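You operate a simulated robot arm through the tools that you are given. There is no shell and no other tool. Be economical: measure what you need, move in short steps, check, and stop when the job is done.

Carry out the task below with a simulated two-armed robot. There is one attempt and no reset: what you move stays moved.

TASK
Switch off the mains of vat 3, then rinse its white propeller and hang it in the middle fork.
Fine: mains off before the yellow lever; rinse to and fro in the large steel bucket; the fork is on the propeller rack; the yellow lever ends at FREE; the arm stays.

It is judged by the outcome, as a careful person would: the job done as asked, and still so three seconds after it is handed in. It fails if anything else is knocked over, pushed out of place, dropped, spilled or broken.

THE ROBOT
Two 7-joint arms with two-finger parallel grippers on one trunk, on a base that drives. Base frame: it is fixed to the floor where the robot stands at the start and does not move with it; the origin is under the middle of the robot, x ahead of it, y to its left, z up. Lengths are in mm, angles in degrees, forces in N, time in s.
The left shoulder is at the start at [50, 168, 1057], the right one opposite. With the tool pointing down near the work surface each hand reaches from about 100 to 320 mm from the robot's upright axis, wherever it stands, measured 20 degrees to its own side. Places, roughly: black dial of vat three [600, -200, 500]; black lever of vat three [600, 0, 900]; blue propeller [6500, 4000, 500]; draped cloth [8500, -750, 1000]; large red button of the left control box [7400, 500, 1600]; large red button of the right control box [8700, -2100, 1600]; large red button of vat three [500, -200, 700]; large red button of vat two [500, 1800, 700]; large steel bucket [400, -500, 200]; lever with the yellow ball on the stirrer of vat 3 [1100, -1100, 1400]; main switch of vat three [600, 0, 700]; middle fork of the propeller rack [400, 600, 800]; stirrer of vat three [1300, -900, 1300]; white propeller [6500, 4250, 500]. Payload 1.57 kg a hand.
The TCP of each hand is the grasp point between the finger pads, 30 mm short of the fingertips. In the tool frame z runs along the fingers and y along their closing line. Largest opening 80 mm; finger width 17, thickness 12; the body of the gripper, 40 by 82 mm, starts 80 mm behind the TCP.
Orientation is that of the tool frame in the base frame, as a unit quaternion [x, y, z, w]. With the fingers straight down and closing along the base's y, the tool's x points along the base's -x, its y along +y and its z along -z.

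THE INTERFACE
- The arms move only by the tool servo_tool. It takes "left_targets", "right_targets" or both (then of equal length, played together; a hand with none holds still); each is a list of rows, each a list of 6 numbers: the shift along the tool's x, y, z in units of 30 mm (1.0 is 30 mm), then the turn, a rotation vector about the tool's x, y, z in units of 8 degrees (1.0 is 8 degrees). In form: [[dx, dy, dz, wx, wy, wz], ...]. A call has 1 to 20 rows; each row shifts and turns the commanded pose from where the row before left it, along the tool's axes as they then stand. "left_gripper" and "right_gripper" are, for a hand that has rows, the gripper command, from -1 (shut) to 1 (fully open), values between in proportion, set as the call begins (left out, the last holds). A call with a number of a shift or a turn outside -1 to 1 is refused whole. A row lasts 0.2 s, in which the tool goes at most 50 mm and 8.6 degrees; a call with a longer step from one row to the next is refused whole, and so is a gripper value outside its range. A pose out of reach is approached as far as the arm can. The call stops where the force on the tool passes 90 N (or 10 N more than at its start, if that is more) or the arm is blocked; 0.2 s more then pass. The fingers move at their own pace (about 45 mm/s each) and stop on an object; they squeeze with about 39 N. The grip force told is the motor's: it shows also when the fingers shut on nothing. Time passes only in rows, and 0.2 s behind the last, so rows that do not move let the fingers close. The reply holds the time, the measured pose of the TCP, the force on the tool along the base axes, the opening and the grip force, in the units named above and with some noise, with the torque about the TCP (base axes, N m) and any sound that the robot's microphone picked up, and new pictures: "views" is both (left out), scene, wrist or none (wrist: the cameras of the hands that moved).
- Cameras (640 x 400 px; columns grow to the right, rows downward): "scene" is now at [120, 5.6, 1252.2]; the picture's right is [0.09, -1.00, 0.00], its down [-0.71, -0.06, -0.70] and it looks along [0.70, 0.06, -0.71] (base axes); focal length 214 px, centre (320, 200). "left" rides on the left gripper at [72, 7, -122] in its tool frame; the picture's right is [-0.09, 1.00, 0.00], its down [-0.84, -0.08, -0.54] and it looks along [-0.54, -0.05, 0.84] (tool axes); focal length 238 px, centre (320, 200). "right" rides on the right gripper at [72, -7, -122] in its tool frame; the picture's right is [0.09, 1.00, 0.00], its down [-0.84, 0.08, -0.54] and it looks along [-0.54, 0.05, 0.84] (tool axes); focal length 238 px, centre (320, 200). There is no depth. A picture from a camera that has moved, and an enlarged one, comes with that camera's place and axes in the base frame and with its lens.
- lift_body(by): slides the trunk up (or, below 0, down) by that many mm; the arms and the scene camera ride with it, the base frame stays. It gives what a move gives, with no picture.
- base_move(legs): drives the robot by 1 to 6 legs, each [ahead, left, turn to the left] in mm, mm and degrees, along the robot's own axes; the way and the turn of a leg run together, so that a leg with both is an arc; at most 1500 mm and 180 degrees a leg. The arms and the cameras ride along, it lands a little off, and it stops where it bumps. It gives what a move gives, and a new picture of the scene camera.
- turn_head(pan, tilt): turns the head with the scene camera to pan (to the left, within 80 degrees either way) and tilt (down, from -29 to 69), counted from straight ahead of the robot. It gives what a move gives, and a new picture of the scene camera.
- enlarge(camera, box): a new picture of the part [left, top, right, bottom] of that camera's present view, enlarged. It takes no simulated time.
- close_job(): hands the job in; it is judged then, once.

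Go step by step. Nothing tells you exact positions but the pictures and the camera data: compare them with the known pose of the tool, close in by small moves and look again before you grip or let go. The budget is 120 turns and 260 pictures, counting those below and the enlarged ones. Unless the task says otherwise, let go and move clear before handing in.

The tools are called after "Request:" as name(argument=value, ...) on one line, values as JSON. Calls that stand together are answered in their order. servo_tool: Moves the arms, as the interface text tells. Its arguments: {"type":"object","properties":{"left_targets":{"type":"array"},"left_gripper":{"type":"number"},"right_targets":{"type":"array"},"right_gripper":{"type":"number"},"views":{"type":"string","enum":["both","scene","wrist","none"]}},"required":[]} The other tools are called the same way: lift_body (by) slides the trunk up or down; base_move (legs) drives the base; turn_head (pan, tilt) turns the head that bears the scene camera; enlarge (camera, box) takes an enlarged picture of a part of a camera's view; close_job () hands the job in.

At the start:

```text
time: 0.0
left_tcp_pos: [501.5, 196.6, 1045.0]
left_tcp_rot: [0.0, 1.0, 0.0, 0.0]
left_force: [0.2, 0.1, -0.3]
left_ft_torque: [0.02, 0.0, 0.02]
left_gripper_width: 80.0
left_gripper_force: 0.2
right_tcp_pos: [479.8, -239.7, 1056.0]
right_tcp_rot: [0.0, 1.0, 0.0, 0.0]
right_force: [0.0, 0.1, 0.5]
right_ft_torque: [0.0, -0.02, 0.01]
right_gripper_width: 80.0
right_gripper_force: 0.1
trunk travel left (down, up): [-225.0, 218.0]
robot x, y, heading: [0.2, 1.5, -0.3]
head pan, tilt: [5.1, 45.4]
```

scene: 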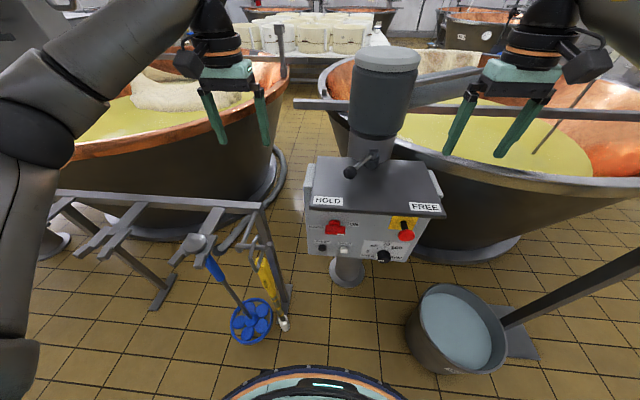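
right: 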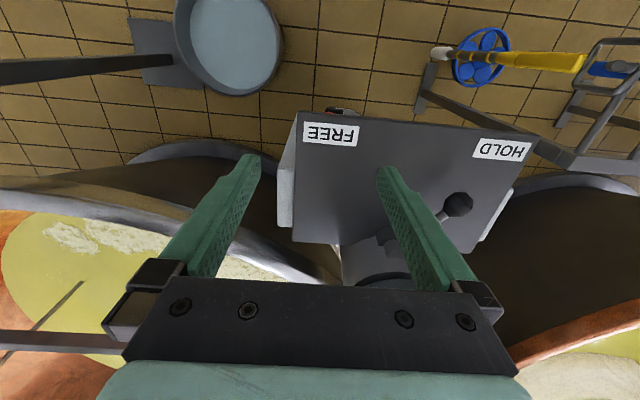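
left: 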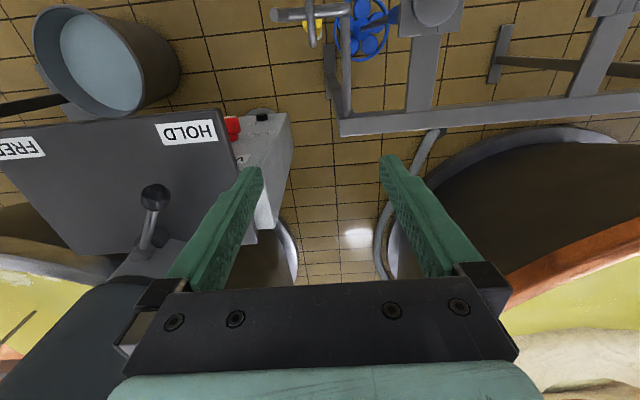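

I see the control box of vat 3 ahead with the main switch (red), the rack to the left, and the bucket to the right. First I look around with the head for the stirrer and the propeller.

Request:
turn_head(pan=-40, tilt=10)

Request:
enlarge(camera="scene", box=[160, 40, 480, 240])

Request:
turn_head(pan=0, tilt=10)

Request:
turn_head(pan=45, tilt=30)

```text
time: 1.1
left_tcp_pos: [501.6, 195.9, 1045.6]
left_tcp_rot: [0.0, 1.0, 0.0, 0.0]
left_force: [0.2, -0.1, 0.6]
left_ft_torque: [-0.01, 0.02, 0.05]
left_gripper_width: 80.0
left_gripper_force: 0.1
right_tcp_pos: [481.2, -239.7, 1057.3]
right_tcp_rot: [-0.001, 1.0, 0.0, 0.0]
right_force: [0.5, -0.1, 0.3]
right_ft_torque: [-0.02, 0.01, -0.03]
right_gripper_width: 80.4
right_gripper_force: 0.0
trunk travel left (down, up): [-225.0, 218.0]
robot x, y, heading: [1.2, -0.8, -0.0]
head pan, tilt: [-40.0, 10.0]
camera scene: at [110.7, -61.3, 1307.8], right [-0.64, -0.77, 0.0], down [-0.13, 0.11, -0.98], along [0.75, -0.63, -0.17], focal length 214 px, centre (320, 200)
```

scene: 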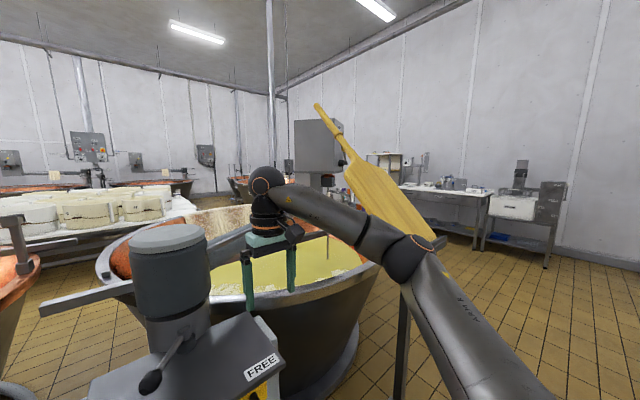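

```text
2.00 times, centred on (320, 140) of scene
camera zoom: at [110.7, -61.3, 1307.8], right [-0.64, -0.77, 0.0], down [-0.13, 0.11, -0.98], along [0.75, -0.63, -0.17], focal length 429 px, centre (320, 320)
```

zoom: 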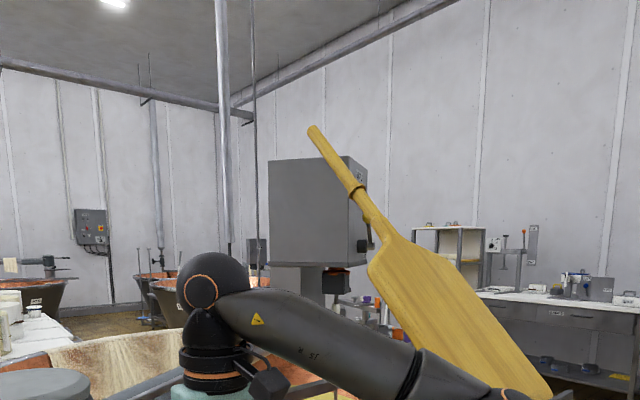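

```text
time: 2.2
left_tcp_pos: [501.9, 196.3, 1044.4]
left_tcp_rot: [0.0, 1.0, 0.0, 0.0]
left_force: [-0.2, 0.1, -0.5]
left_ft_torque: [-0.02, 0.01, 0.0]
left_gripper_width: 80.1
left_gripper_force: 0.0
right_tcp_pos: [480.9, -240.5, 1056.8]
right_tcp_rot: [0.001, 1.0, 0.0, 0.0]
right_force: [0.6, -1.0, -0.7]
right_ft_torque: [0.02, 0.02, -0.03]
right_gripper_width: 80.1
right_gripper_force: 0.0
trunk travel left (down, up): [-225.0, 218.0]
robot x, y, heading: [-0.8, 2.0, -0.2]
head pan, tilt: [0.0, 10.0]
camera scene: at [132.4, -1.7, 1307.8], right [0.0, -1.0, 0.0], down [-0.17, 0.0, -0.98], along [0.98, 0.0, -0.17], focal length 214 px, centre (320, 200)
```

scene: 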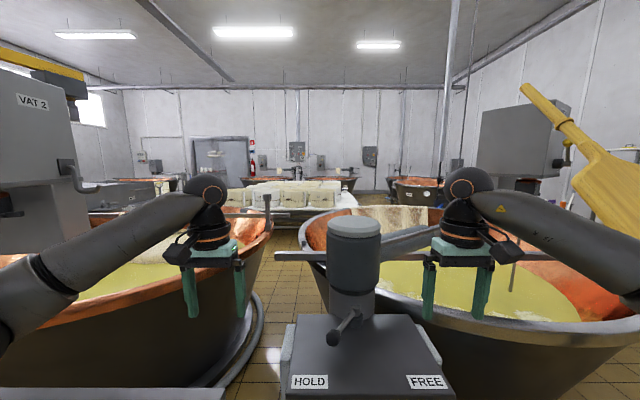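

```text
time: 3.3
left_tcp_pos: [501.3, 196.0, 1045.0]
left_tcp_rot: [0.001, 1.0, 0.0, 0.001]
left_force: [-0.3, -0.2, -0.6]
left_ft_torque: [-0.01, 0.01, -0.03]
left_gripper_width: 80.0
left_gripper_force: 0.1
right_tcp_pos: [481.6, -239.5, 1057.4]
right_tcp_rot: [0.0, 1.0, 0.001, 0.0]
right_force: [0.5, 0.1, -0.2]
right_ft_torque: [0.03, -0.01, -0.02]
right_gripper_width: 80.3
right_gripper_force: 0.1
trunk travel left (down, up): [-225.0, 218.0]
robot x, y, heading: [-0.9, 0.9, 0.1]
head pan, tilt: [45.0, 30.0]
camera scene: at [103.4, 62.3, 1275.5], right [0.71, -0.71, 0.0], down [-0.35, -0.35, -0.87], along [0.61, 0.61, -0.5], focal length 214 px, centre (320, 200)
```

scene: 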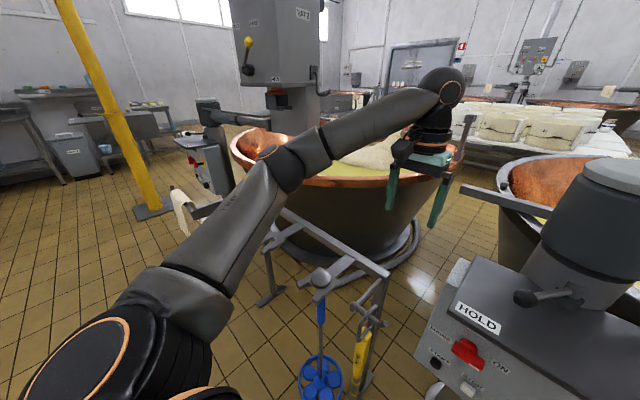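

The stirrer housing of vat 3 is right and far, and a rack with a blue propeller stands left. I look closer at the rack, at vat 2's stirrer, and at the panel.

Request:
enlarge(camera="scene", box=[160, 200, 480, 400])

Request:
enlarge(camera="scene", box=[160, 0, 352, 120])

Request:
turn_head(pan=5, tilt=50)

Request:
enlarge(camera="scene", box=[260, 100, 500, 250])

```text
2.00 times, centred on (320, 300) of scene
camera zoom: at [103.4, 62.3, 1275.5], right [0.71, -0.71, 0.0], down [-0.35, -0.35, -0.87], along [0.61, 0.61, -0.5], focal length 429 px, centre (320, 0)
```

zoom: 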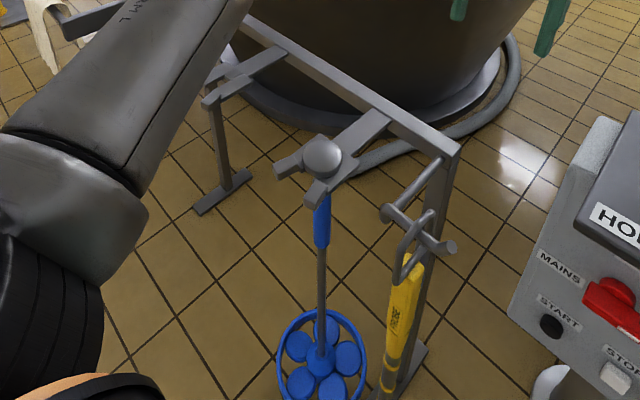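

```text
3.33 times, centred on (256, 60) of scene
camera zoom: at [103.4, 62.3, 1275.5], right [0.71, -0.71, 0.0], down [-0.35, -0.35, -0.87], along [0.61, 0.61, -0.5], focal length 715 px, centre (533, 667)
```

zoom: 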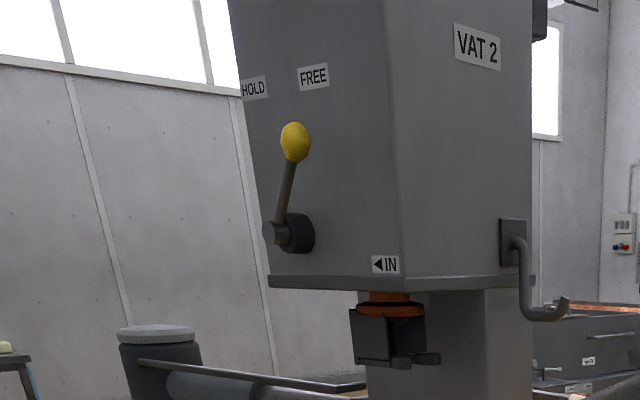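

```text
time: 4.4
left_tcp_pos: [501.3, 198.0, 1044.4]
left_tcp_rot: [0.0, 1.0, 0.0, -0.002]
left_force: [-0.2, 0.0, 0.5]
left_ft_torque: [0.0, 0.0, 0.0]
left_gripper_width: 79.9
left_gripper_force: 0.1
right_tcp_pos: [480.3, -240.3, 1056.5]
right_tcp_rot: [0.0, 1.0, 0.0, 0.0]
right_force: [-0.2, 0.7, 0.8]
right_ft_torque: [0.0, 0.02, 0.0]
right_gripper_width: 80.2
right_gripper_force: 0.0
trunk travel left (down, up): [-225.0, 218.0]
robot x, y, heading: [1.8, 0.1, -0.1]
head pan, tilt: [5.0, 50.0]
camera scene: at [116.1, 5.2, 1246.0], right [0.09, -1.0, 0.0], down [-0.76, -0.07, -0.64], along [0.64, 0.06, -0.77], focal length 214 px, centre (320, 200)
```

scene: 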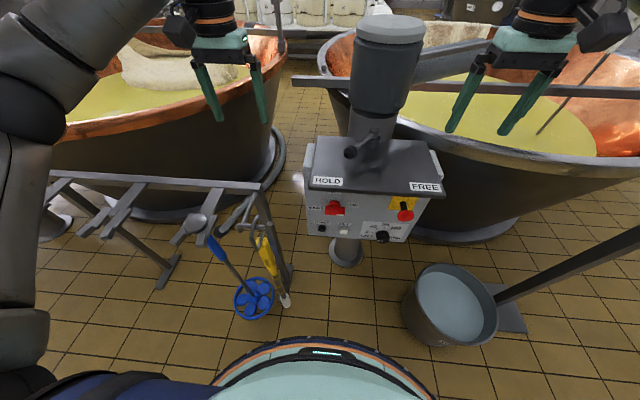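

```text
2.67 times, centred on (380, 175) of scene
camera zoom: at [116.1, 5.2, 1246.0], right [0.09, -1.0, 0.0], down [-0.76, -0.07, -0.64], along [0.64, 0.06, -0.77], focal length 572 px, centre (160, 267)
```

zoom: 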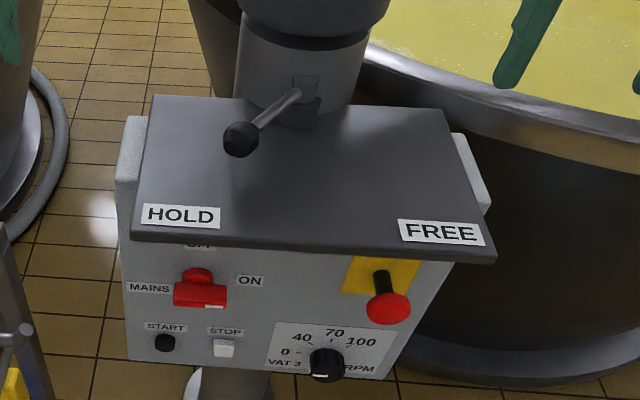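

The panel reads: red main switch with its mark at ON (right), OFF above; the black HOLD/FREE lever belongs to the arm and stays alone. Now I look at vat 3 and its stirrer.

Request:
turn_head(pan=-30, tilt=20)

Request:
enlarge(camera="scene", box=[200, 80, 520, 280])

Request:
turn_head(pan=-75, tilt=30)

Request:
turn_head(pan=78, tilt=25)

```text
time: 5.4
left_tcp_pos: [501.1, 196.2, 1044.6]
left_tcp_rot: [0.0, 1.0, 0.0, 0.0]
left_force: [0.2, -0.4, -0.7]
left_ft_torque: [0.02, -0.02, 0.0]
left_gripper_width: 80.0
left_gripper_force: 0.0
right_tcp_pos: [481.1, -239.7, 1056.8]
right_tcp_rot: [0.001, 1.0, 0.0, 0.0]
right_force: [-0.6, 0.6, -0.7]
right_ft_torque: [0.02, -0.04, 0.01]
right_gripper_width: 79.9
right_gripper_force: 0.0
trunk travel left (down, up): [-225.0, 218.0]
robot x, y, heading: [0.6, 1.9, -0.2]
head pan, tilt: [-30.0, 20.0]
camera scene: at [120.1, -48.1, 1291.5], right [-0.5, -0.87, 0.0], down [-0.3, 0.17, -0.94], along [0.81, -0.47, -0.34], focal length 214 px, centre (320, 200)
```

scene: 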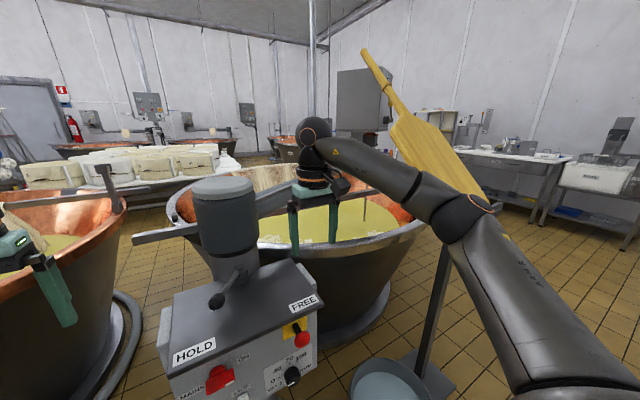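

```text
2.00 times, centred on (360, 180) of scene
camera zoom: at [120.1, -48.1, 1291.5], right [-0.5, -0.87, 0.0], down [-0.3, 0.17, -0.94], along [0.81, -0.47, -0.34], focal length 429 px, centre (240, 240)
```

zoom: 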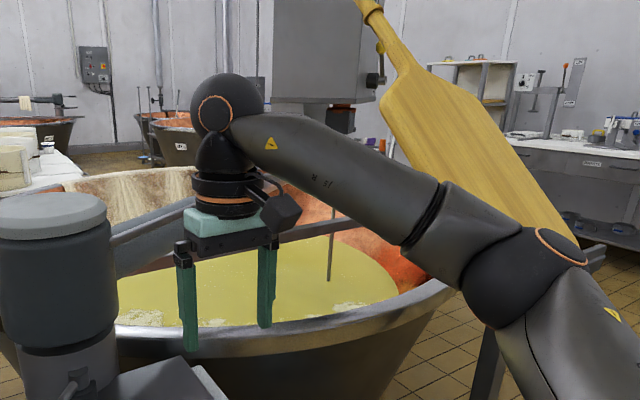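

```text
time: 6.5
left_tcp_pos: [502.1, 196.7, 1044.2]
left_tcp_rot: [0.001, 1.0, -0.001, 0.0]
left_force: [-0.2, -0.1, -0.5]
left_ft_torque: [-0.01, -0.03, -0.03]
left_gripper_width: 79.9
left_gripper_force: 0.0
right_tcp_pos: [480.6, -240.4, 1056.3]
right_tcp_rot: [0.001, 1.0, 0.0, 0.0]
right_force: [-0.4, -0.2, -0.4]
right_ft_torque: [0.02, -0.01, -0.03]
right_gripper_width: 80.0
right_gripper_force: 0.1
trunk travel left (down, up): [-225.0, 218.0]
robot x, y, heading: [1.4, -0.8, -0.0]
head pan, tilt: [-75.0, 30.0]
camera scene: at [62.9, -88.9, 1275.5], right [-0.97, -0.26, 0.0], down [-0.13, 0.48, -0.87], along [0.22, -0.84, -0.5], focal length 214 px, centre (320, 200)
```

scene: 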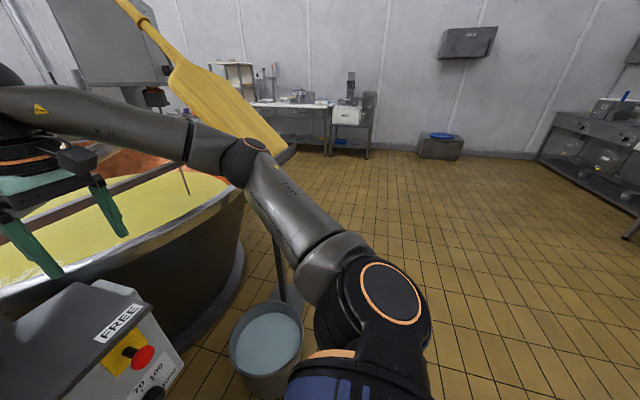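

```text
time: 8.9
left_tcp_pos: [500.4, 197.3, 1044.7]
left_tcp_rot: [0.0, 1.0, 0.001, 0.0]
left_force: [0.2, -0.4, -0.7]
left_ft_torque: [0.0, 0.04, 0.01]
left_gripper_width: 80.0
left_gripper_force: 0.0
right_tcp_pos: [481.6, -240.7, 1056.3]
right_tcp_rot: [-0.001, 1.0, 0.0, 0.0]
right_force: [0.3, 0.0, 0.0]
right_ft_torque: [0.0, -0.01, 0.0]
right_gripper_width: 80.0
right_gripper_force: 0.1
trunk travel left (down, up): [-225.0, 218.0]
robot x, y, heading: [-0.8, 1.0, -0.1]
head pan, tilt: [78.0, 25.0]
camera scene: at [58.6, 88.5, 1283.4], right [0.98, -0.21, 0.0], down [-0.09, -0.41, -0.91], along [0.19, 0.89, -0.42], focal length 214 px, centre (320, 200)
```

scene: 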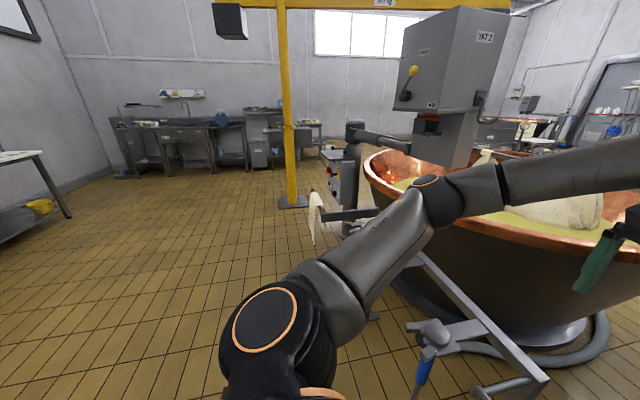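

The propeller's rod hangs from vat 3's chuck into the whey. First the mains: I bring the right hand back, turn it to point forward, and look at the panel.

Request:
servo_tool(right_targets=[[0.9, 0, 0, 0, 0, 0], [0.9, 0, 0, 0, 0, 0], [0.9, 0, 0, 0, 0, 0], [0, 0, 0, 0, -0.9375, 0], [0, 0, 0, 0, -0.9375, 0], [0, 0, 0, 0, -0.9375, 0], [0, 0, 0, 0, -0.9375, 0], [0, 0, 0, 0, -0.9375, 0], [0, 0, 0, 0, -0.9375, 0], [0, 0, 0, 0, -0.9375, 0], [0, 0, 0, 0, -0.9375, 0], [0, 0, 0, 0, -0.9375, 0], [0, 0, 0, 0, -0.9375, 0], [0, 0, 0, 0, -0.9375, 0], [0, 0, 0, 0, -0.9375, 0]], views="wrist")

Request:
turn_head(pan=0, tilt=50)

```text
time: 12.1
left_tcp_pos: [501.9, 197.4, 1044.3]
left_tcp_rot: [0.0, 1.0, 0.0, 0.0]
left_force: [0.2, 0.2, -1.0]
left_ft_torque: [-0.01, 0.0, -0.01]
left_gripper_width: 80.2
left_gripper_force: 0.0
right_tcp_pos: [471.9, -244.0, 1090.4]
right_tcp_rot: [0.0, 0.729, 0.0, 0.684]
right_force: [0.0, 0.1, 0.4]
right_ft_torque: [-0.01, 0.03, 0.03]
right_gripper_width: 80.0
right_gripper_force: 0.2
right hand out of reach, approached as far as the arm can: row 11, 12, 13, 14, 15
trunk travel left (down, up): [-225.0, 218.0]
robot x, y, heading: [-2.9, 1.4, 0.1]
head pan, tilt: [78.0, 25.0]
camera right: at [345.6, -251.2, 1026.4], right [-0.01, 1.0, -0.09], down [-0.49, 0.08, 0.87], along [0.87, 0.05, 0.48], focal length 238 px, centre (320, 200)
```

right: 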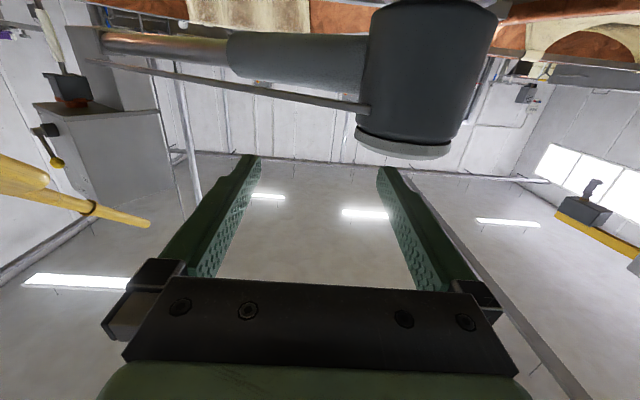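

```text
time: 13.6
left_tcp_pos: [501.4, 196.4, 1044.7]
left_tcp_rot: [0.0, 1.0, 0.0, 0.0]
left_force: [-0.4, -0.3, 0.1]
left_ft_torque: [-0.03, -0.01, 0.0]
left_gripper_width: 79.8
left_gripper_force: 0.0
right_tcp_pos: [472.7, -243.6, 1091.1]
right_tcp_rot: [0.0, 0.73, 0.0, 0.684]
right_force: [-0.9, -0.7, -0.4]
right_ft_torque: [-0.03, 0.0, 0.01]
right_gripper_width: 80.2
right_gripper_force: 0.2
trunk travel left (down, up): [-225.0, 218.0]
robot x, y, heading: [-1.6, 2.3, -0.2]
head pan, tilt: [0.0, 50.0]
camera scene: at [116.4, -1.6, 1246.0], right [0.0, -1.0, 0.0], down [-0.77, 0.0, -0.64], along [0.64, 0.0, -0.77], focal length 214 px, centre (320, 200)
```

scene: 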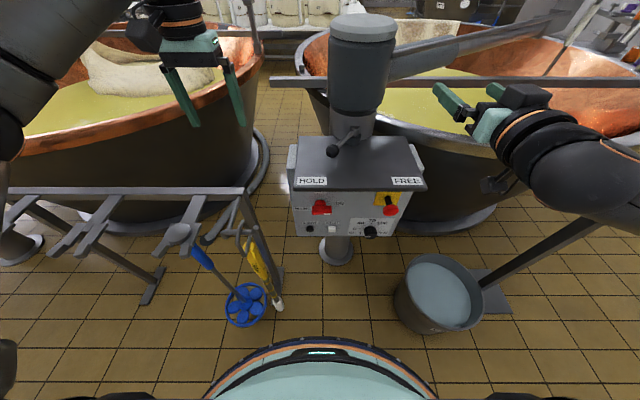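

The right camera shows a white handle in vat 3's chuck, so the white propeller hangs there. I back the base a little for room, then lower the right hand to the panel.

Request:
base_move(legs=[[-150, 0, 0]])

Request:
servo_tool(right_targets=[[1, 0, 0, 0, 0, 0], [1, 0, 0, 0, 0, 0], [1, 0, 0, 0, 0, 0], [1, 0, 0, 0, 0, 0], [1, 0, 0, 0, 0, 0], [1, 0, 0, 0, 0, 0], [1, 0, 0, 0, 0, 0], [1, 0, 0, 0, 0, 0], [1, 0, 0, 0, 0, 0], [1, 0, 0, 0, 0, 0], [1, 0, 0, 0, 0, 0], [1, 0, 0, 0, 0, 0]], views="wrist")

```text
time: 15.0
left_tcp_pos: [352.2, 195.6, 1045.9]
left_tcp_rot: [0.001, 1.0, 0.001, 0.0]
left_force: [-0.6, -0.5, 0.2]
left_ft_torque: [0.02, -0.01, -0.02]
left_gripper_width: 79.8
left_gripper_force: 0.0
right_tcp_pos: [321.2, -244.4, 1092.3]
right_tcp_rot: [0.0, 0.73, 0.0, 0.684]
right_force: [-0.8, 0.4, 0.4]
right_ft_torque: [0.0, 0.01, -0.02]
right_gripper_width: 80.3
right_gripper_force: 0.1
trunk travel left (down, up): [-225.0, 218.0]
robot x, y, heading: [-152.6, -1.8, -0.1]
head pan, tilt: [0.0, 50.0]
camera scene: at [-33.3, -1.7, 1246.0], right [0.0, -1.0, 0.0], down [-0.77, 0.0, -0.64], along [0.64, 0.0, -0.77], focal length 214 px, centre (320, 200)
```

scene: 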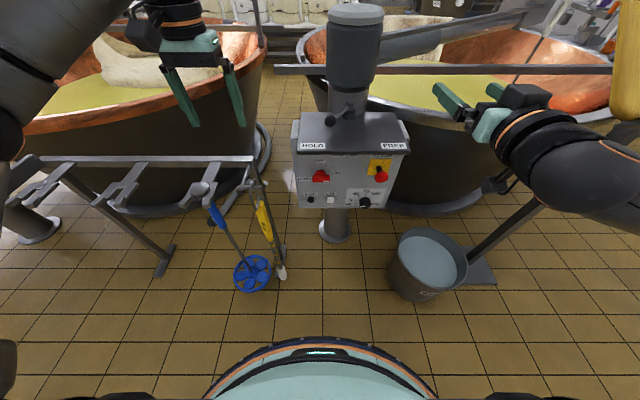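

```text
time: 17.6
left_tcp_pos: [351.8, 196.3, 1044.3]
left_tcp_rot: [0.0, 1.0, -0.001, 0.0]
left_force: [0.4, 0.1, 0.2]
left_ft_torque: [0.0, 0.02, 0.01]
left_gripper_width: 79.8
left_gripper_force: 0.1
right_tcp_pos: [322.7, -248.8, 1083.1]
right_tcp_rot: [0.0, 0.732, 0.0, 0.682]
right_force: [0.2, 0.3, 0.1]
right_ft_torque: [-0.02, 0.02, -0.05]
right_gripper_width: 79.8
right_gripper_force: 0.1
right hand out of reach, approached as far as the arm can: row 1, 2, 3, 4, 5, 6, 7, 8, 9, 10, 11, 12
trunk travel left (down, up): [-225.0, 218.0]
robot x, y, heading: [-151.6, -4.1, -0.1]
head pan, tilt: [0.0, 50.0]
camera right: at [196.9, -255.2, 1019.1], right [-0.01, 1.0, -0.09], down [-0.48, 0.08, 0.87], along [0.88, 0.05, 0.48], focal length 238 px, centre (320, 200)
```

right: 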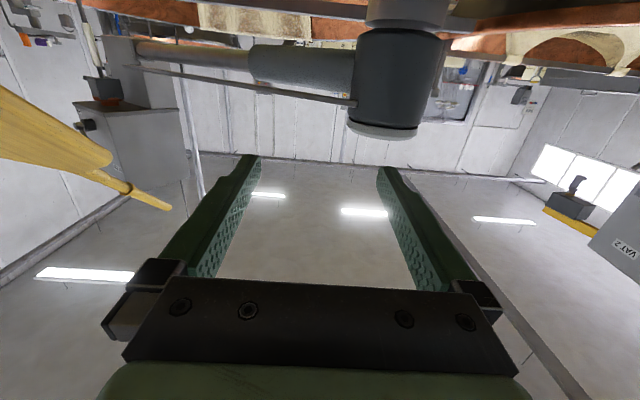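

The pose was too close to the robot for the arm; I move the commanded pose a little forward, keeping the tips short of the panel's edge.

Request:
servo_tool(right_targets=[[0, 0, 1, 0, 0, 0], [0, 0, 1, 0, 0, 0], [0, 0, 1, 0, 0, 0], [0, 0, 1, 0, 0, 0]], views="wrist")

```text
time: 18.6
left_tcp_pos: [353.0, 195.5, 1044.3]
left_tcp_rot: [-0.001, 1.0, 0.0, -0.001]
left_force: [0.1, -0.2, 1.0]
left_ft_torque: [0.01, -0.03, -0.02]
left_gripper_width: 79.8
left_gripper_force: 0.1
right_tcp_pos: [441.8, -263.7, 1091.4]
right_tcp_rot: [-0.001, 0.732, 0.001, 0.681]
right_force: [0.2, -0.2, -0.7]
right_ft_torque: [0.01, 0.0, 0.02]
right_gripper_width: 80.0
right_gripper_force: 0.1
right hand out of reach, approached as far as the arm can: row 1, 2, 3, 4
trunk travel left (down, up): [-225.0, 218.0]
robot x, y, heading: [-147.6, -0.0, -0.0]
head pan, tilt: [0.0, 50.0]
camera right: at [314.6, -269.4, 1028.0], right [-0.01, 1.0, -0.09], down [-0.48, 0.08, 0.87], along [0.88, 0.05, 0.48], focal length 238 px, centre (320, 200)
```

right: 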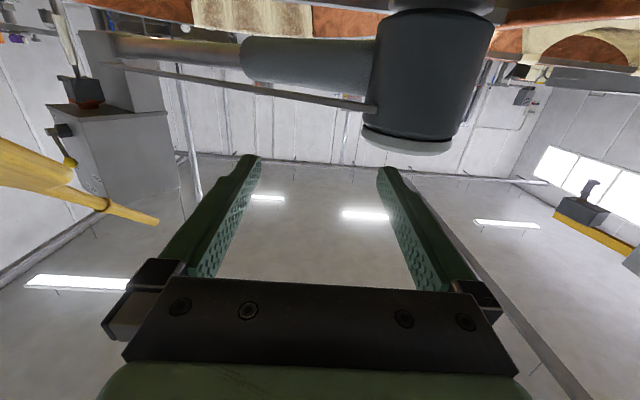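

The wrist seems limited in this roll. I roll the hand by 90° (needed for the switch anyway) and lower the trunk.

Request:
servo_tool(right_targets=[[0, 0, 0, 0, 0, 0.9375], [0, 0, 0, 0, 0, 0.9375], [0, 0, 0, 0, 0, 0.9375], [0, 0, 0, 0, 0, 0.9375], [0, 0, 0, 0, 0, 0.9375], [0, 0, 0, 0, 0, 0.9375], [0, 0, 0, 0, 0, 0.9375], [0, 0, 0, 0, 0, 0.9375], [0, 0, 0, 0, 0, 0.9375], [0, 0, 0, 0, 0, 0.9375], [0, 0, 0, 0, 0, 0.9375], [0, 0, 0, 0, 0, 0.9375]], views="none")

Request:
lift_body(by=-150)

Request:
servo_tool(right_targets=[[0, 0, -1, 0, 0, 0], [0, 0, -1, 0, 0, 0], [0, -1, 0, 0, 0, 0], [0, -1, 0, 0, 0, 0]])

```text
time: 21.2
left_tcp_pos: [352.2, 196.4, 1044.8]
left_tcp_rot: [0.001, 1.0, 0.0, 0.0]
left_force: [0.2, 0.7, 0.1]
left_ft_torque: [-0.01, 0.03, 0.02]
left_gripper_width: 80.0
left_gripper_force: 0.0
right_tcp_pos: [441.3, -263.3, 1092.0]
right_tcp_rot: [0.518, 0.516, 0.483, 0.481]
right_force: [-0.3, 0.1, -0.4]
right_ft_torque: [-0.01, 0.01, 0.02]
right_gripper_width: 80.1
right_gripper_force: 0.0
trunk travel left (down, up): [-225.0, 218.0]
robot x, y, heading: [-148.7, -0.7, -0.1]
head pan, tilt: [0.0, 50.0]
```

```text
time: 22.9
left_tcp_pos: [352.5, 195.2, 894.3]
left_tcp_rot: [0.0, 1.0, 0.0, 0.001]
left_force: [0.2, 0.4, -1.6]
left_ft_torque: [0.03, 0.01, 0.0]
left_gripper_width: 80.2
left_gripper_force: 0.0
right_tcp_pos: [440.6, -263.1, 943.1]
right_tcp_rot: [0.518, 0.518, 0.482, 0.481]
right_force: [0.1, -0.5, 0.2]
right_ft_torque: [-0.01, -0.02, 0.03]
right_gripper_width: 79.9
right_gripper_force: 0.0
trunk travel left (down, up): [-75.0, 368.0]
robot x, y, heading: [-149.3, 1.2, -0.1]
head pan, tilt: [0.0, 50.0]
```

```text
time: 23.9
left_tcp_pos: [353.0, 194.7, 894.8]
left_tcp_rot: [0.0, 1.0, 0.0, 0.001]
left_force: [1.0, -0.2, -0.2]
left_ft_torque: [0.0, 0.0, 0.03]
left_gripper_width: 80.0
left_gripper_force: 0.1
right_tcp_pos: [379.9, -263.5, 936.5]
right_tcp_rot: [0.517, 0.517, 0.483, 0.482]
right_force: [1.1, -0.6, 0.4]
right_ft_torque: [0.01, -0.02, -0.03]
right_gripper_width: 79.9
right_gripper_force: 0.0
right hand out of reach, approached as far as the arm can: row 3, 4
trunk travel left (down, up): [-75.0, 368.0]
robot x, y, heading: [-148.2, 1.9, 0.0]
head pan, tilt: [0.0, 50.0]
camera scene: at [-32.8, -1.6, 1095.9], right [0.0, -1.0, 0.0], down [-0.77, 0.0, -0.64], along [0.64, 0.0, -0.77], focal length 214 px, centre (320, 200)
camera right: at [257.5, -192.0, 938.1], right [0.07, 0.09, 0.99], down [-0.53, -0.84, 0.12], along [0.84, -0.54, -0.01], focal length 238 px, centre (320, 200)
```

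scene: 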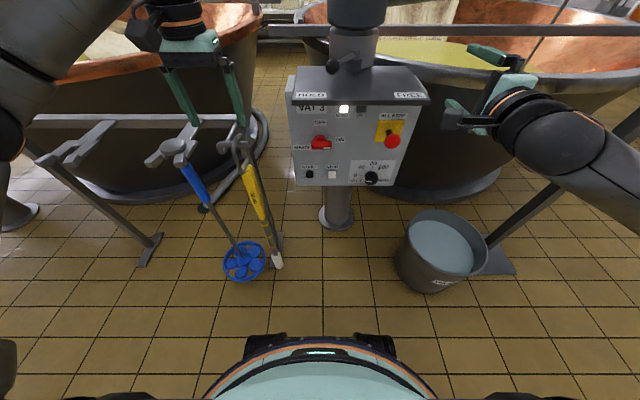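
right: 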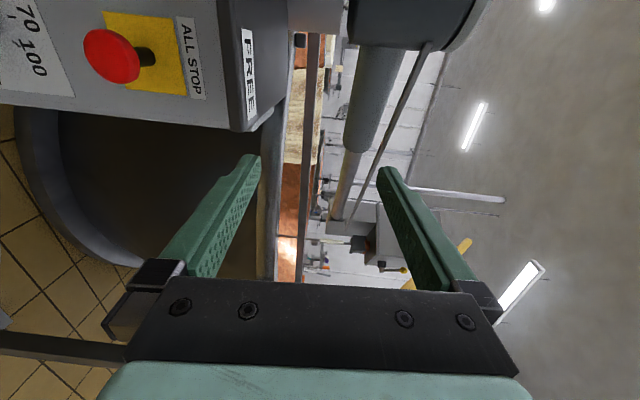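

The switch handle works out to about [546, -6, 690]. I back off more to give the arm room, lower the trunk, and extend the hand in front of the panel.

Request:
base_move(legs=[[-250, 0, 0]])

Request:
lift_body(by=-70)

Request:
servo_tool(right_targets=[[0, 0, 1, 0, 0, 0], [0, 0, 1, 0, 0, 0], [0, 0, 1, 0, 0, 0], [0, 0, 1, 0, 0, 0], [0, 0, 1, 0, 0, 0], [0, -1, 0, 0, 0, 0], [0, -1, 0, 0, 0, 0], [0, -1, 0, 0, 0, 0], [0, -1, 0, 0, 0, 0], [0, -1, 0, 0, 0, 0], [0, -1, 0, 0, 0, 0]])

```text
time: 25.8
left_tcp_pos: [104.1, 197.1, 893.7]
left_tcp_rot: [0.0, 1.0, 0.0, 0.0]
left_force: [-0.7, 0.4, 0.2]
left_ft_torque: [-0.01, 0.0, -0.01]
left_gripper_width: 79.9
left_gripper_force: 0.0
right_tcp_pos: [130.1, -263.4, 936.7]
right_tcp_rot: [0.518, 0.518, 0.482, 0.481]
right_force: [0.4, 0.7, -0.9]
right_ft_torque: [-0.01, 0.02, 0.0]
right_gripper_width: 80.1
right_gripper_force: 0.0
trunk travel left (down, up): [-75.0, 368.0]
robot x, y, heading: [-395.7, 2.2, 0.1]
head pan, tilt: [0.0, 50.0]
camera scene: at [-282.0, -1.4, 1096.0], right [0.0, -1.0, 0.0], down [-0.77, 0.0, -0.64], along [0.64, 0.0, -0.77], focal length 214 px, centre (320, 200)
```

scene: 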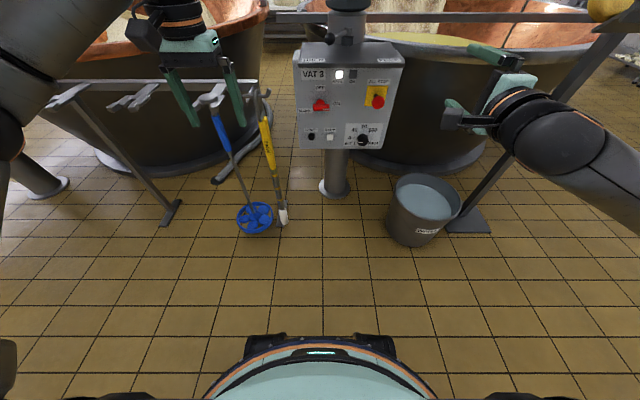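

```text
time: 26.8
left_tcp_pos: [103.3, 197.0, 823.7]
left_tcp_rot: [0.001, 1.0, 0.0, 0.0]
left_force: [-0.3, -0.6, 0.2]
left_ft_torque: [-0.01, -0.01, -0.02]
left_gripper_width: 79.9
left_gripper_force: 0.1
right_tcp_pos: [131.1, -263.5, 866.9]
right_tcp_rot: [0.517, 0.518, 0.483, 0.481]
right_force: [-0.6, 0.2, -0.2]
right_ft_torque: [-0.01, -0.01, -0.01]
right_gripper_width: 79.8
right_gripper_force: 0.0
trunk travel left (down, up): [-5.0, 438.0]
robot x, y, heading: [-400.0, 1.1, 0.1]
head pan, tilt: [0.0, 50.0]
```

```text
time: 29.2
left_tcp_pos: [104.4, 195.6, 824.2]
left_tcp_rot: [0.0, 1.0, 0.0, 0.0]
left_force: [0.0, -0.1, 0.3]
left_ft_torque: [-0.02, 0.0, -0.01]
left_gripper_width: 80.0
left_gripper_force: 0.1
right_tcp_pos: [277.0, -291.9, 850.5]
right_tcp_rot: [0.517, 0.519, 0.482, 0.481]
right_force: [-0.3, 0.2, -0.3]
right_ft_torque: [0.0, -0.03, 0.01]
right_gripper_width: 80.1
right_gripper_force: 0.0
right hand out of reach, approached as far as the arm can: row 2, 3, 4, 6, 7, 8, 9, 10, 11
trunk travel left (down, up): [-5.0, 438.0]
robot x, y, heading: [-401.3, 0.8, -0.1]
head pan, tilt: [0.0, 50.0]
camera scene: at [-282.0, -1.4, 1025.9], right [0.0, -1.0, 0.0], down [-0.77, 0.0, -0.64], along [0.64, 0.0, -0.77], focal length 214 px, centre (320, 200)
camera right: at [155.0, -221.2, 853.1], right [0.07, 0.09, 0.99], down [-0.53, -0.84, 0.12], along [0.84, -0.54, -0.01], focal length 238 px, centre (320, 200)
```

scene: 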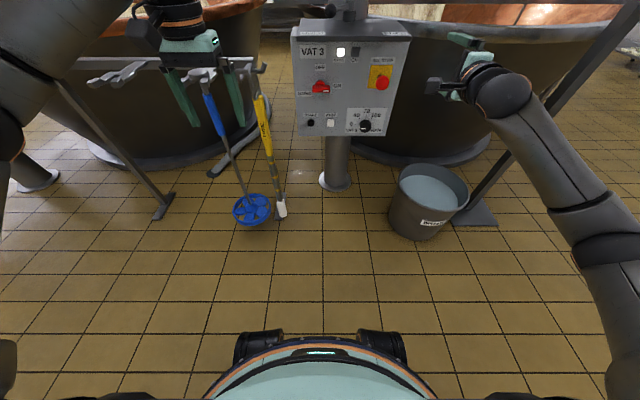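
right: 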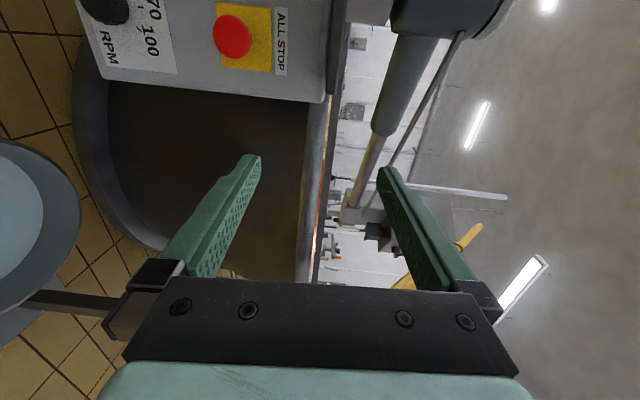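

The arm can't hold the hand level that low; I'll plan on a downward-pitched approach and push the handle round. I look at the switch closely first.

Request:
enlarge(camera="scene", box=[280, 10, 424, 100])

Request:
turn_head(pan=0, tilt=20)

Request:
enlarge(camera="scene", box=[280, 140, 424, 230])

```text
4.44 times, centred on (352, 55) of scene
camera zoom: at [-282.0, -1.4, 1025.9], right [0.0, -1.0, 0.0], down [-0.77, 0.0, -0.64], along [0.64, 0.0, -0.77], focal length 953 px, centre (178, 844)
```

zoom: 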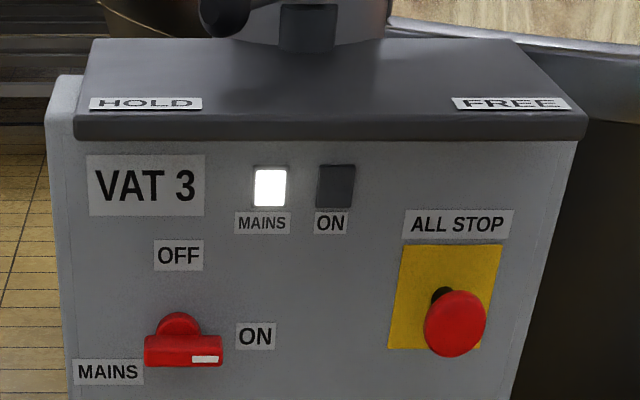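

```text
time: 30.2
left_tcp_pos: [103.5, 195.2, 824.6]
left_tcp_rot: [0.0, 1.0, 0.001, 0.0]
left_force: [-1.4, -0.9, 0.5]
left_ft_torque: [-0.03, 0.03, -0.02]
left_gripper_width: 80.0
left_gripper_force: 0.2
right_tcp_pos: [278.5, -292.6, 851.7]
right_tcp_rot: [0.518, 0.519, 0.482, 0.48]
right_force: [0.4, -0.6, 0.3]
right_ft_torque: [0.02, 0.0, -0.03]
right_gripper_width: 79.9
right_gripper_force: 0.0
trunk travel left (down, up): [-5.0, 438.0]
robot x, y, heading: [-400.3, -0.5, -0.1]
head pan, tilt: [0.0, 20.0]
camera scene: at [-265.9, -1.4, 1071.5], right [0.0, -1.0, 0.0], down [-0.34, 0.0, -0.94], along [0.94, 0.0, -0.34], focal length 214 px, centre (320, 200)
```

scene: 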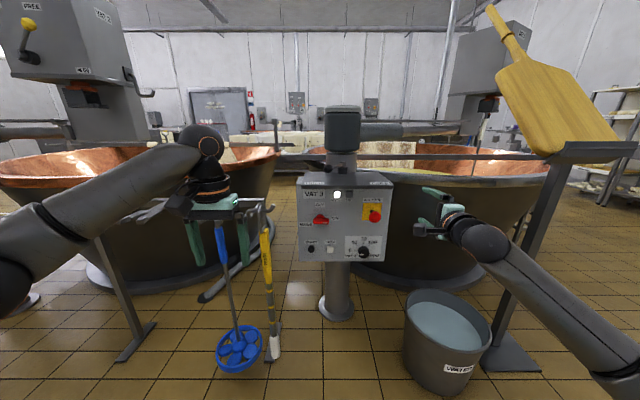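

```text
4.44 times, centred on (352, 185) of scene
camera zoom: at [-265.9, -1.4, 1071.5], right [0.0, -1.0, 0.0], down [-0.34, 0.0, -0.94], along [0.94, 0.0, -0.34], focal length 953 px, centre (178, 267)
```

zoom: 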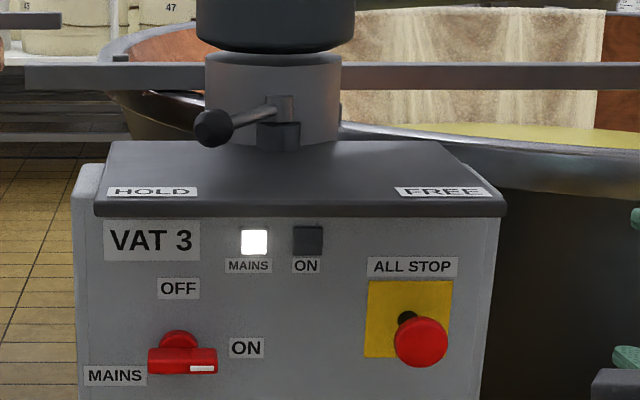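

Handle ~62 mm long at about [545, -6, 685], mains lamp lit. I pitch the hand down 36°, move it left to in front of the switch and close the fingers.

Request:
servo_tool(right_targets=[[0, 0, 0, 0.9, 0, 0], [0, 0, 0, 0.9, 0, 0], [0, 0, 0, 0.9, 0, 0], [0, 0, 0, 0.9, 0, 0], [0, 0, 0, 0.9, 0, 0], [1, 0, 0, 0, 0, 0], [1, 0, 0, 0, 0, 0], [1, 0, 0, 0, 0, 0], [1, 0, 0, 0, 0, 0], [1, 0, 0, 0, 0, 0], [1, 0, 0, 0, 0, 0], [1, 0, 0, 0, 0, 0], [1, 0, 0, 0, 0, 0], [1, 0, 0, 0, 0, 0], [1, 0, 0, 0, 0, 0]], right_gripper=-1)

```text
time: 33.4
left_tcp_pos: [104.0, 196.1, 824.3]
left_tcp_rot: [0.0, 1.0, 0.0, -0.001]
left_force: [-0.5, 0.1, 0.0]
left_ft_torque: [0.01, 0.0, 0.03]
left_gripper_width: 80.1
left_gripper_force: 0.0
right_tcp_pos: [275.9, 6.0, 851.4]
right_tcp_rot: [0.641, 0.641, 0.299, 0.299]
right_force: [0.3, -0.8, 1.1]
right_ft_torque: [0.03, 0.0, 0.02]
right_gripper_width: 0.1
right_gripper_force: 21.1
trunk travel left (down, up): [-5.0, 438.0]
robot x, y, heading: [-398.8, 1.4, 0.0]
head pan, tilt: [0.0, 20.0]
camera scene: at [-265.9, -1.5, 1071.5], right [0.0, -1.0, 0.0], down [-0.34, 0.0, -0.94], along [0.94, 0.0, -0.34], focal length 214 px, centre (320, 200)
camera right: at [179.2, 78.4, 924.1], right [0.64, 0.09, 0.76], down [-0.36, -0.84, 0.41], along [0.68, -0.54, -0.5], focal length 238 px, centre (320, 200)
```

scene: 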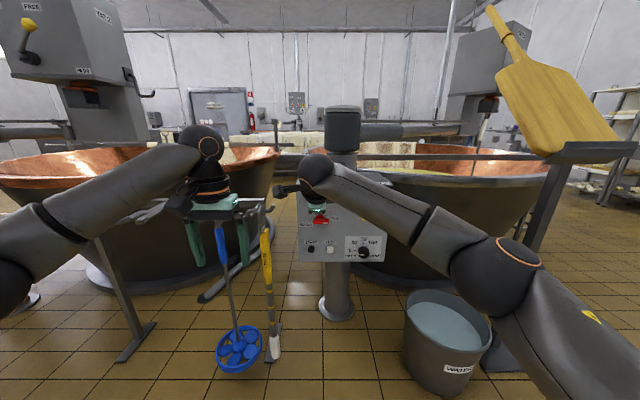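
right: 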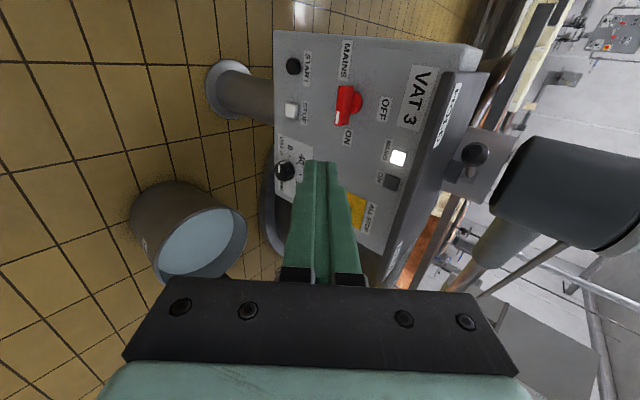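

The switch triangulates to about [567, -6, 674]. I lower the hand 90 mm, then drive forward 150 mm.

Request:
servo_tool(right_targets=[[0, -0.77, 0.64, 0, 0, 0], [0, -0.77, 0.64, 0, 0, 0], [0, -0.77, 0.64, 0, 0, 0]], views="none")

Request:
base_move(legs=[[150, 0, 0]])

Request:
enlarge(camera="right", box=[200, 0, 520, 200])

```text
time: 34.2
left_tcp_pos: [104.3, 197.2, 825.6]
left_tcp_rot: [0.0, 1.0, 0.0, 0.0]
left_force: [0.5, -0.4, 0.5]
left_ft_torque: [0.0, 0.0, 0.0]
left_gripper_width: 80.4
left_gripper_force: 0.1
right_tcp_pos: [277.2, 6.7, 761.1]
right_tcp_rot: [0.641, 0.641, 0.299, 0.298]
right_force: [-0.3, -0.5, -0.8]
right_ft_torque: [0.02, 0.02, -0.01]
right_gripper_width: 0.0
right_gripper_force: 21.1
trunk travel left (down, up): [-5.0, 438.0]
robot x, y, heading: [-399.0, -3.9, 0.1]
head pan, tilt: [0.0, 20.0]
```

```text
time: 35.5
left_tcp_pos: [251.2, 197.0, 824.0]
left_tcp_rot: [0.0, 1.0, 0.0, 0.0]
left_force: [0.4, 0.2, 0.8]
left_ft_torque: [0.01, 0.01, -0.04]
left_gripper_width: 79.9
left_gripper_force: 0.1
right_tcp_pos: [424.7, 6.9, 760.9]
right_tcp_rot: [0.64, 0.642, 0.299, 0.298]
right_force: [0.4, 0.0, 0.5]
right_ft_torque: [0.01, -0.04, -0.01]
right_gripper_width: 0.0
right_gripper_force: 21.0
trunk travel left (down, up): [-5.0, 438.0]
robot x, y, heading: [-246.6, -1.2, -0.1]
head pan, tilt: [0.0, 20.0]
camera scene: at [-117.3, -1.3, 1071.5], right [0.0, -1.0, 0.0], down [-0.34, 0.0, -0.94], along [0.94, 0.0, -0.34], focal length 214 px, centre (320, 200)
```

scene: 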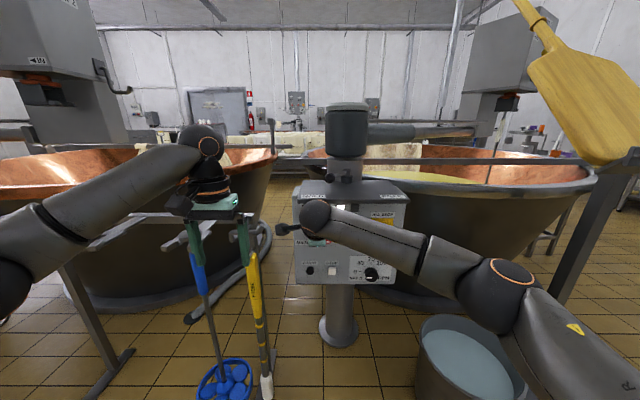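

```text
2.00 times, centred on (360, 100) of right
camera zoom: at [327.5, 79.1, 834.4], right [0.64, 0.09, 0.76], down [-0.36, -0.84, 0.41], along [0.68, -0.54, -0.5], focal length 477 px, centre (240, 400)
```

zoom: 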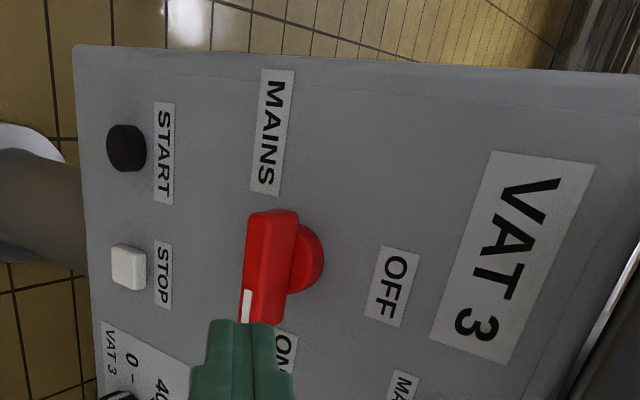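

The handle is at about [552, -6, 676]. I flatten the pitch by 10° for clearance from the top plate and bring the closed tips above the handle's left end.

Request:
servo_tool(right_targets=[[0, 0, 0, -0.625, 0, 0], [0, 0, 0, -0.625, 0, 0], [0.075, 0.2, 0.8, 0, 0, 0], [0.075, 0.2, 0.8, 0, 0, 0], [0.075, 0.2, 0.8, 0, 0, 0]], views="wrist")

Request:
enlarge(camera="right", box=[200, 0, 520, 200])

```text
time: 36.8
left_tcp_pos: [252.0, 197.7, 824.5]
left_tcp_rot: [-0.001, 1.0, 0.0, 0.0]
left_force: [-0.2, -0.3, -0.4]
left_ft_torque: [0.03, -0.01, 0.01]
left_gripper_width: 79.9
left_gripper_force: 0.0
right_tcp_pos: [496.8, 14.5, 739.9]
right_tcp_rot: [0.611, 0.613, 0.354, 0.354]
right_force: [0.1, 0.6, -0.5]
right_ft_torque: [0.0, 0.0, 0.0]
right_gripper_width: 0.1
right_gripper_force: 21.4
trunk travel left (down, up): [-5.0, 438.0]
robot x, y, heading: [-246.2, -3.6, 0.0]
head pan, tilt: [0.0, 20.0]
camera right: at [387.1, 86.0, 795.2], right [0.5, 0.09, 0.86], down [-0.43, -0.84, 0.34], along [0.75, -0.54, -0.38], focal length 238 px, centre (320, 200)
```

right: 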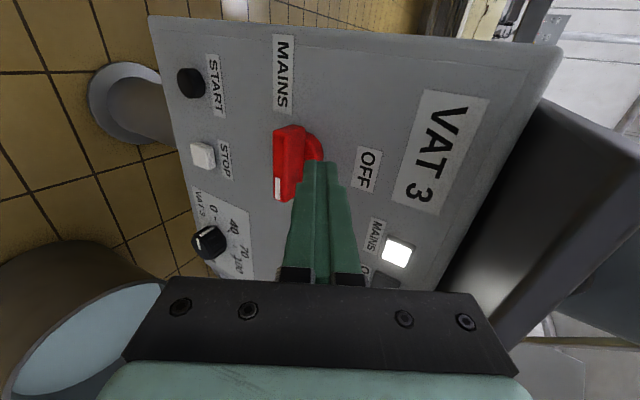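

```text
2.00 times, centred on (360, 100) of right
camera zoom: at [387.1, 86.0, 795.2], right [0.5, 0.09, 0.86], down [-0.43, -0.84, 0.34], along [0.75, -0.54, -0.38], focal length 477 px, centre (240, 400)
```

zoom: 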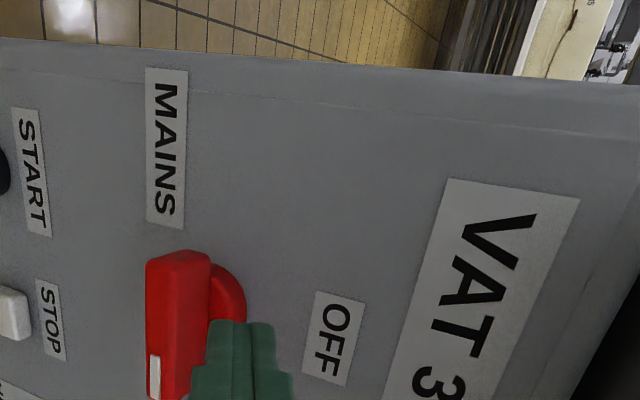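

Good alignment; handle centre is confirmed near [550..565, -6, 673]. I advance the tips along the tool axis to just above the left end.

Request:
servo_tool(right_targets=[[0.03, 0, 0.75, 0, 0, 0], [0.03, 0.0, 0.75, 0, 0, 0]], views="none")

Request:
enlarge(camera="right", box=[200, 60, 520, 260])

```text
time: 37.4
left_tcp_pos: [251.3, 197.0, 824.1]
left_tcp_rot: [0.0, 1.0, 0.0, 0.0]
left_force: [-0.5, -0.1, -0.3]
left_ft_torque: [-0.02, 0.0, -0.03]
left_gripper_width: 80.2
left_gripper_force: 0.2
right_tcp_pos: [509.7, 11.4, 724.0]
right_tcp_rot: [0.611, 0.614, 0.354, 0.353]
right_force: [0.6, 0.3, -0.5]
right_ft_torque: [0.02, 0.02, -0.02]
right_gripper_width: 0.0
right_gripper_force: 20.8
right hand out of reach, approached as far as the arm can: row 1, 2
trunk travel left (down, up): [-5.0, 438.0]
robot x, y, heading: [-248.5, 6.9, -0.1]
head pan, tilt: [0.0, 20.0]
```

```text
2.00 times, centred on (360, 160) of right
camera zoom: at [400.2, 83.0, 780.7], right [0.5, 0.09, 0.86], down [-0.43, -0.84, 0.34], along [0.75, -0.54, -0.38], focal length 477 px, centre (240, 280)
```

zoom: 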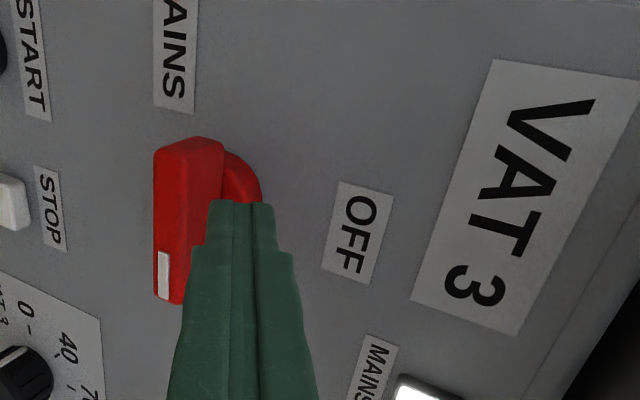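

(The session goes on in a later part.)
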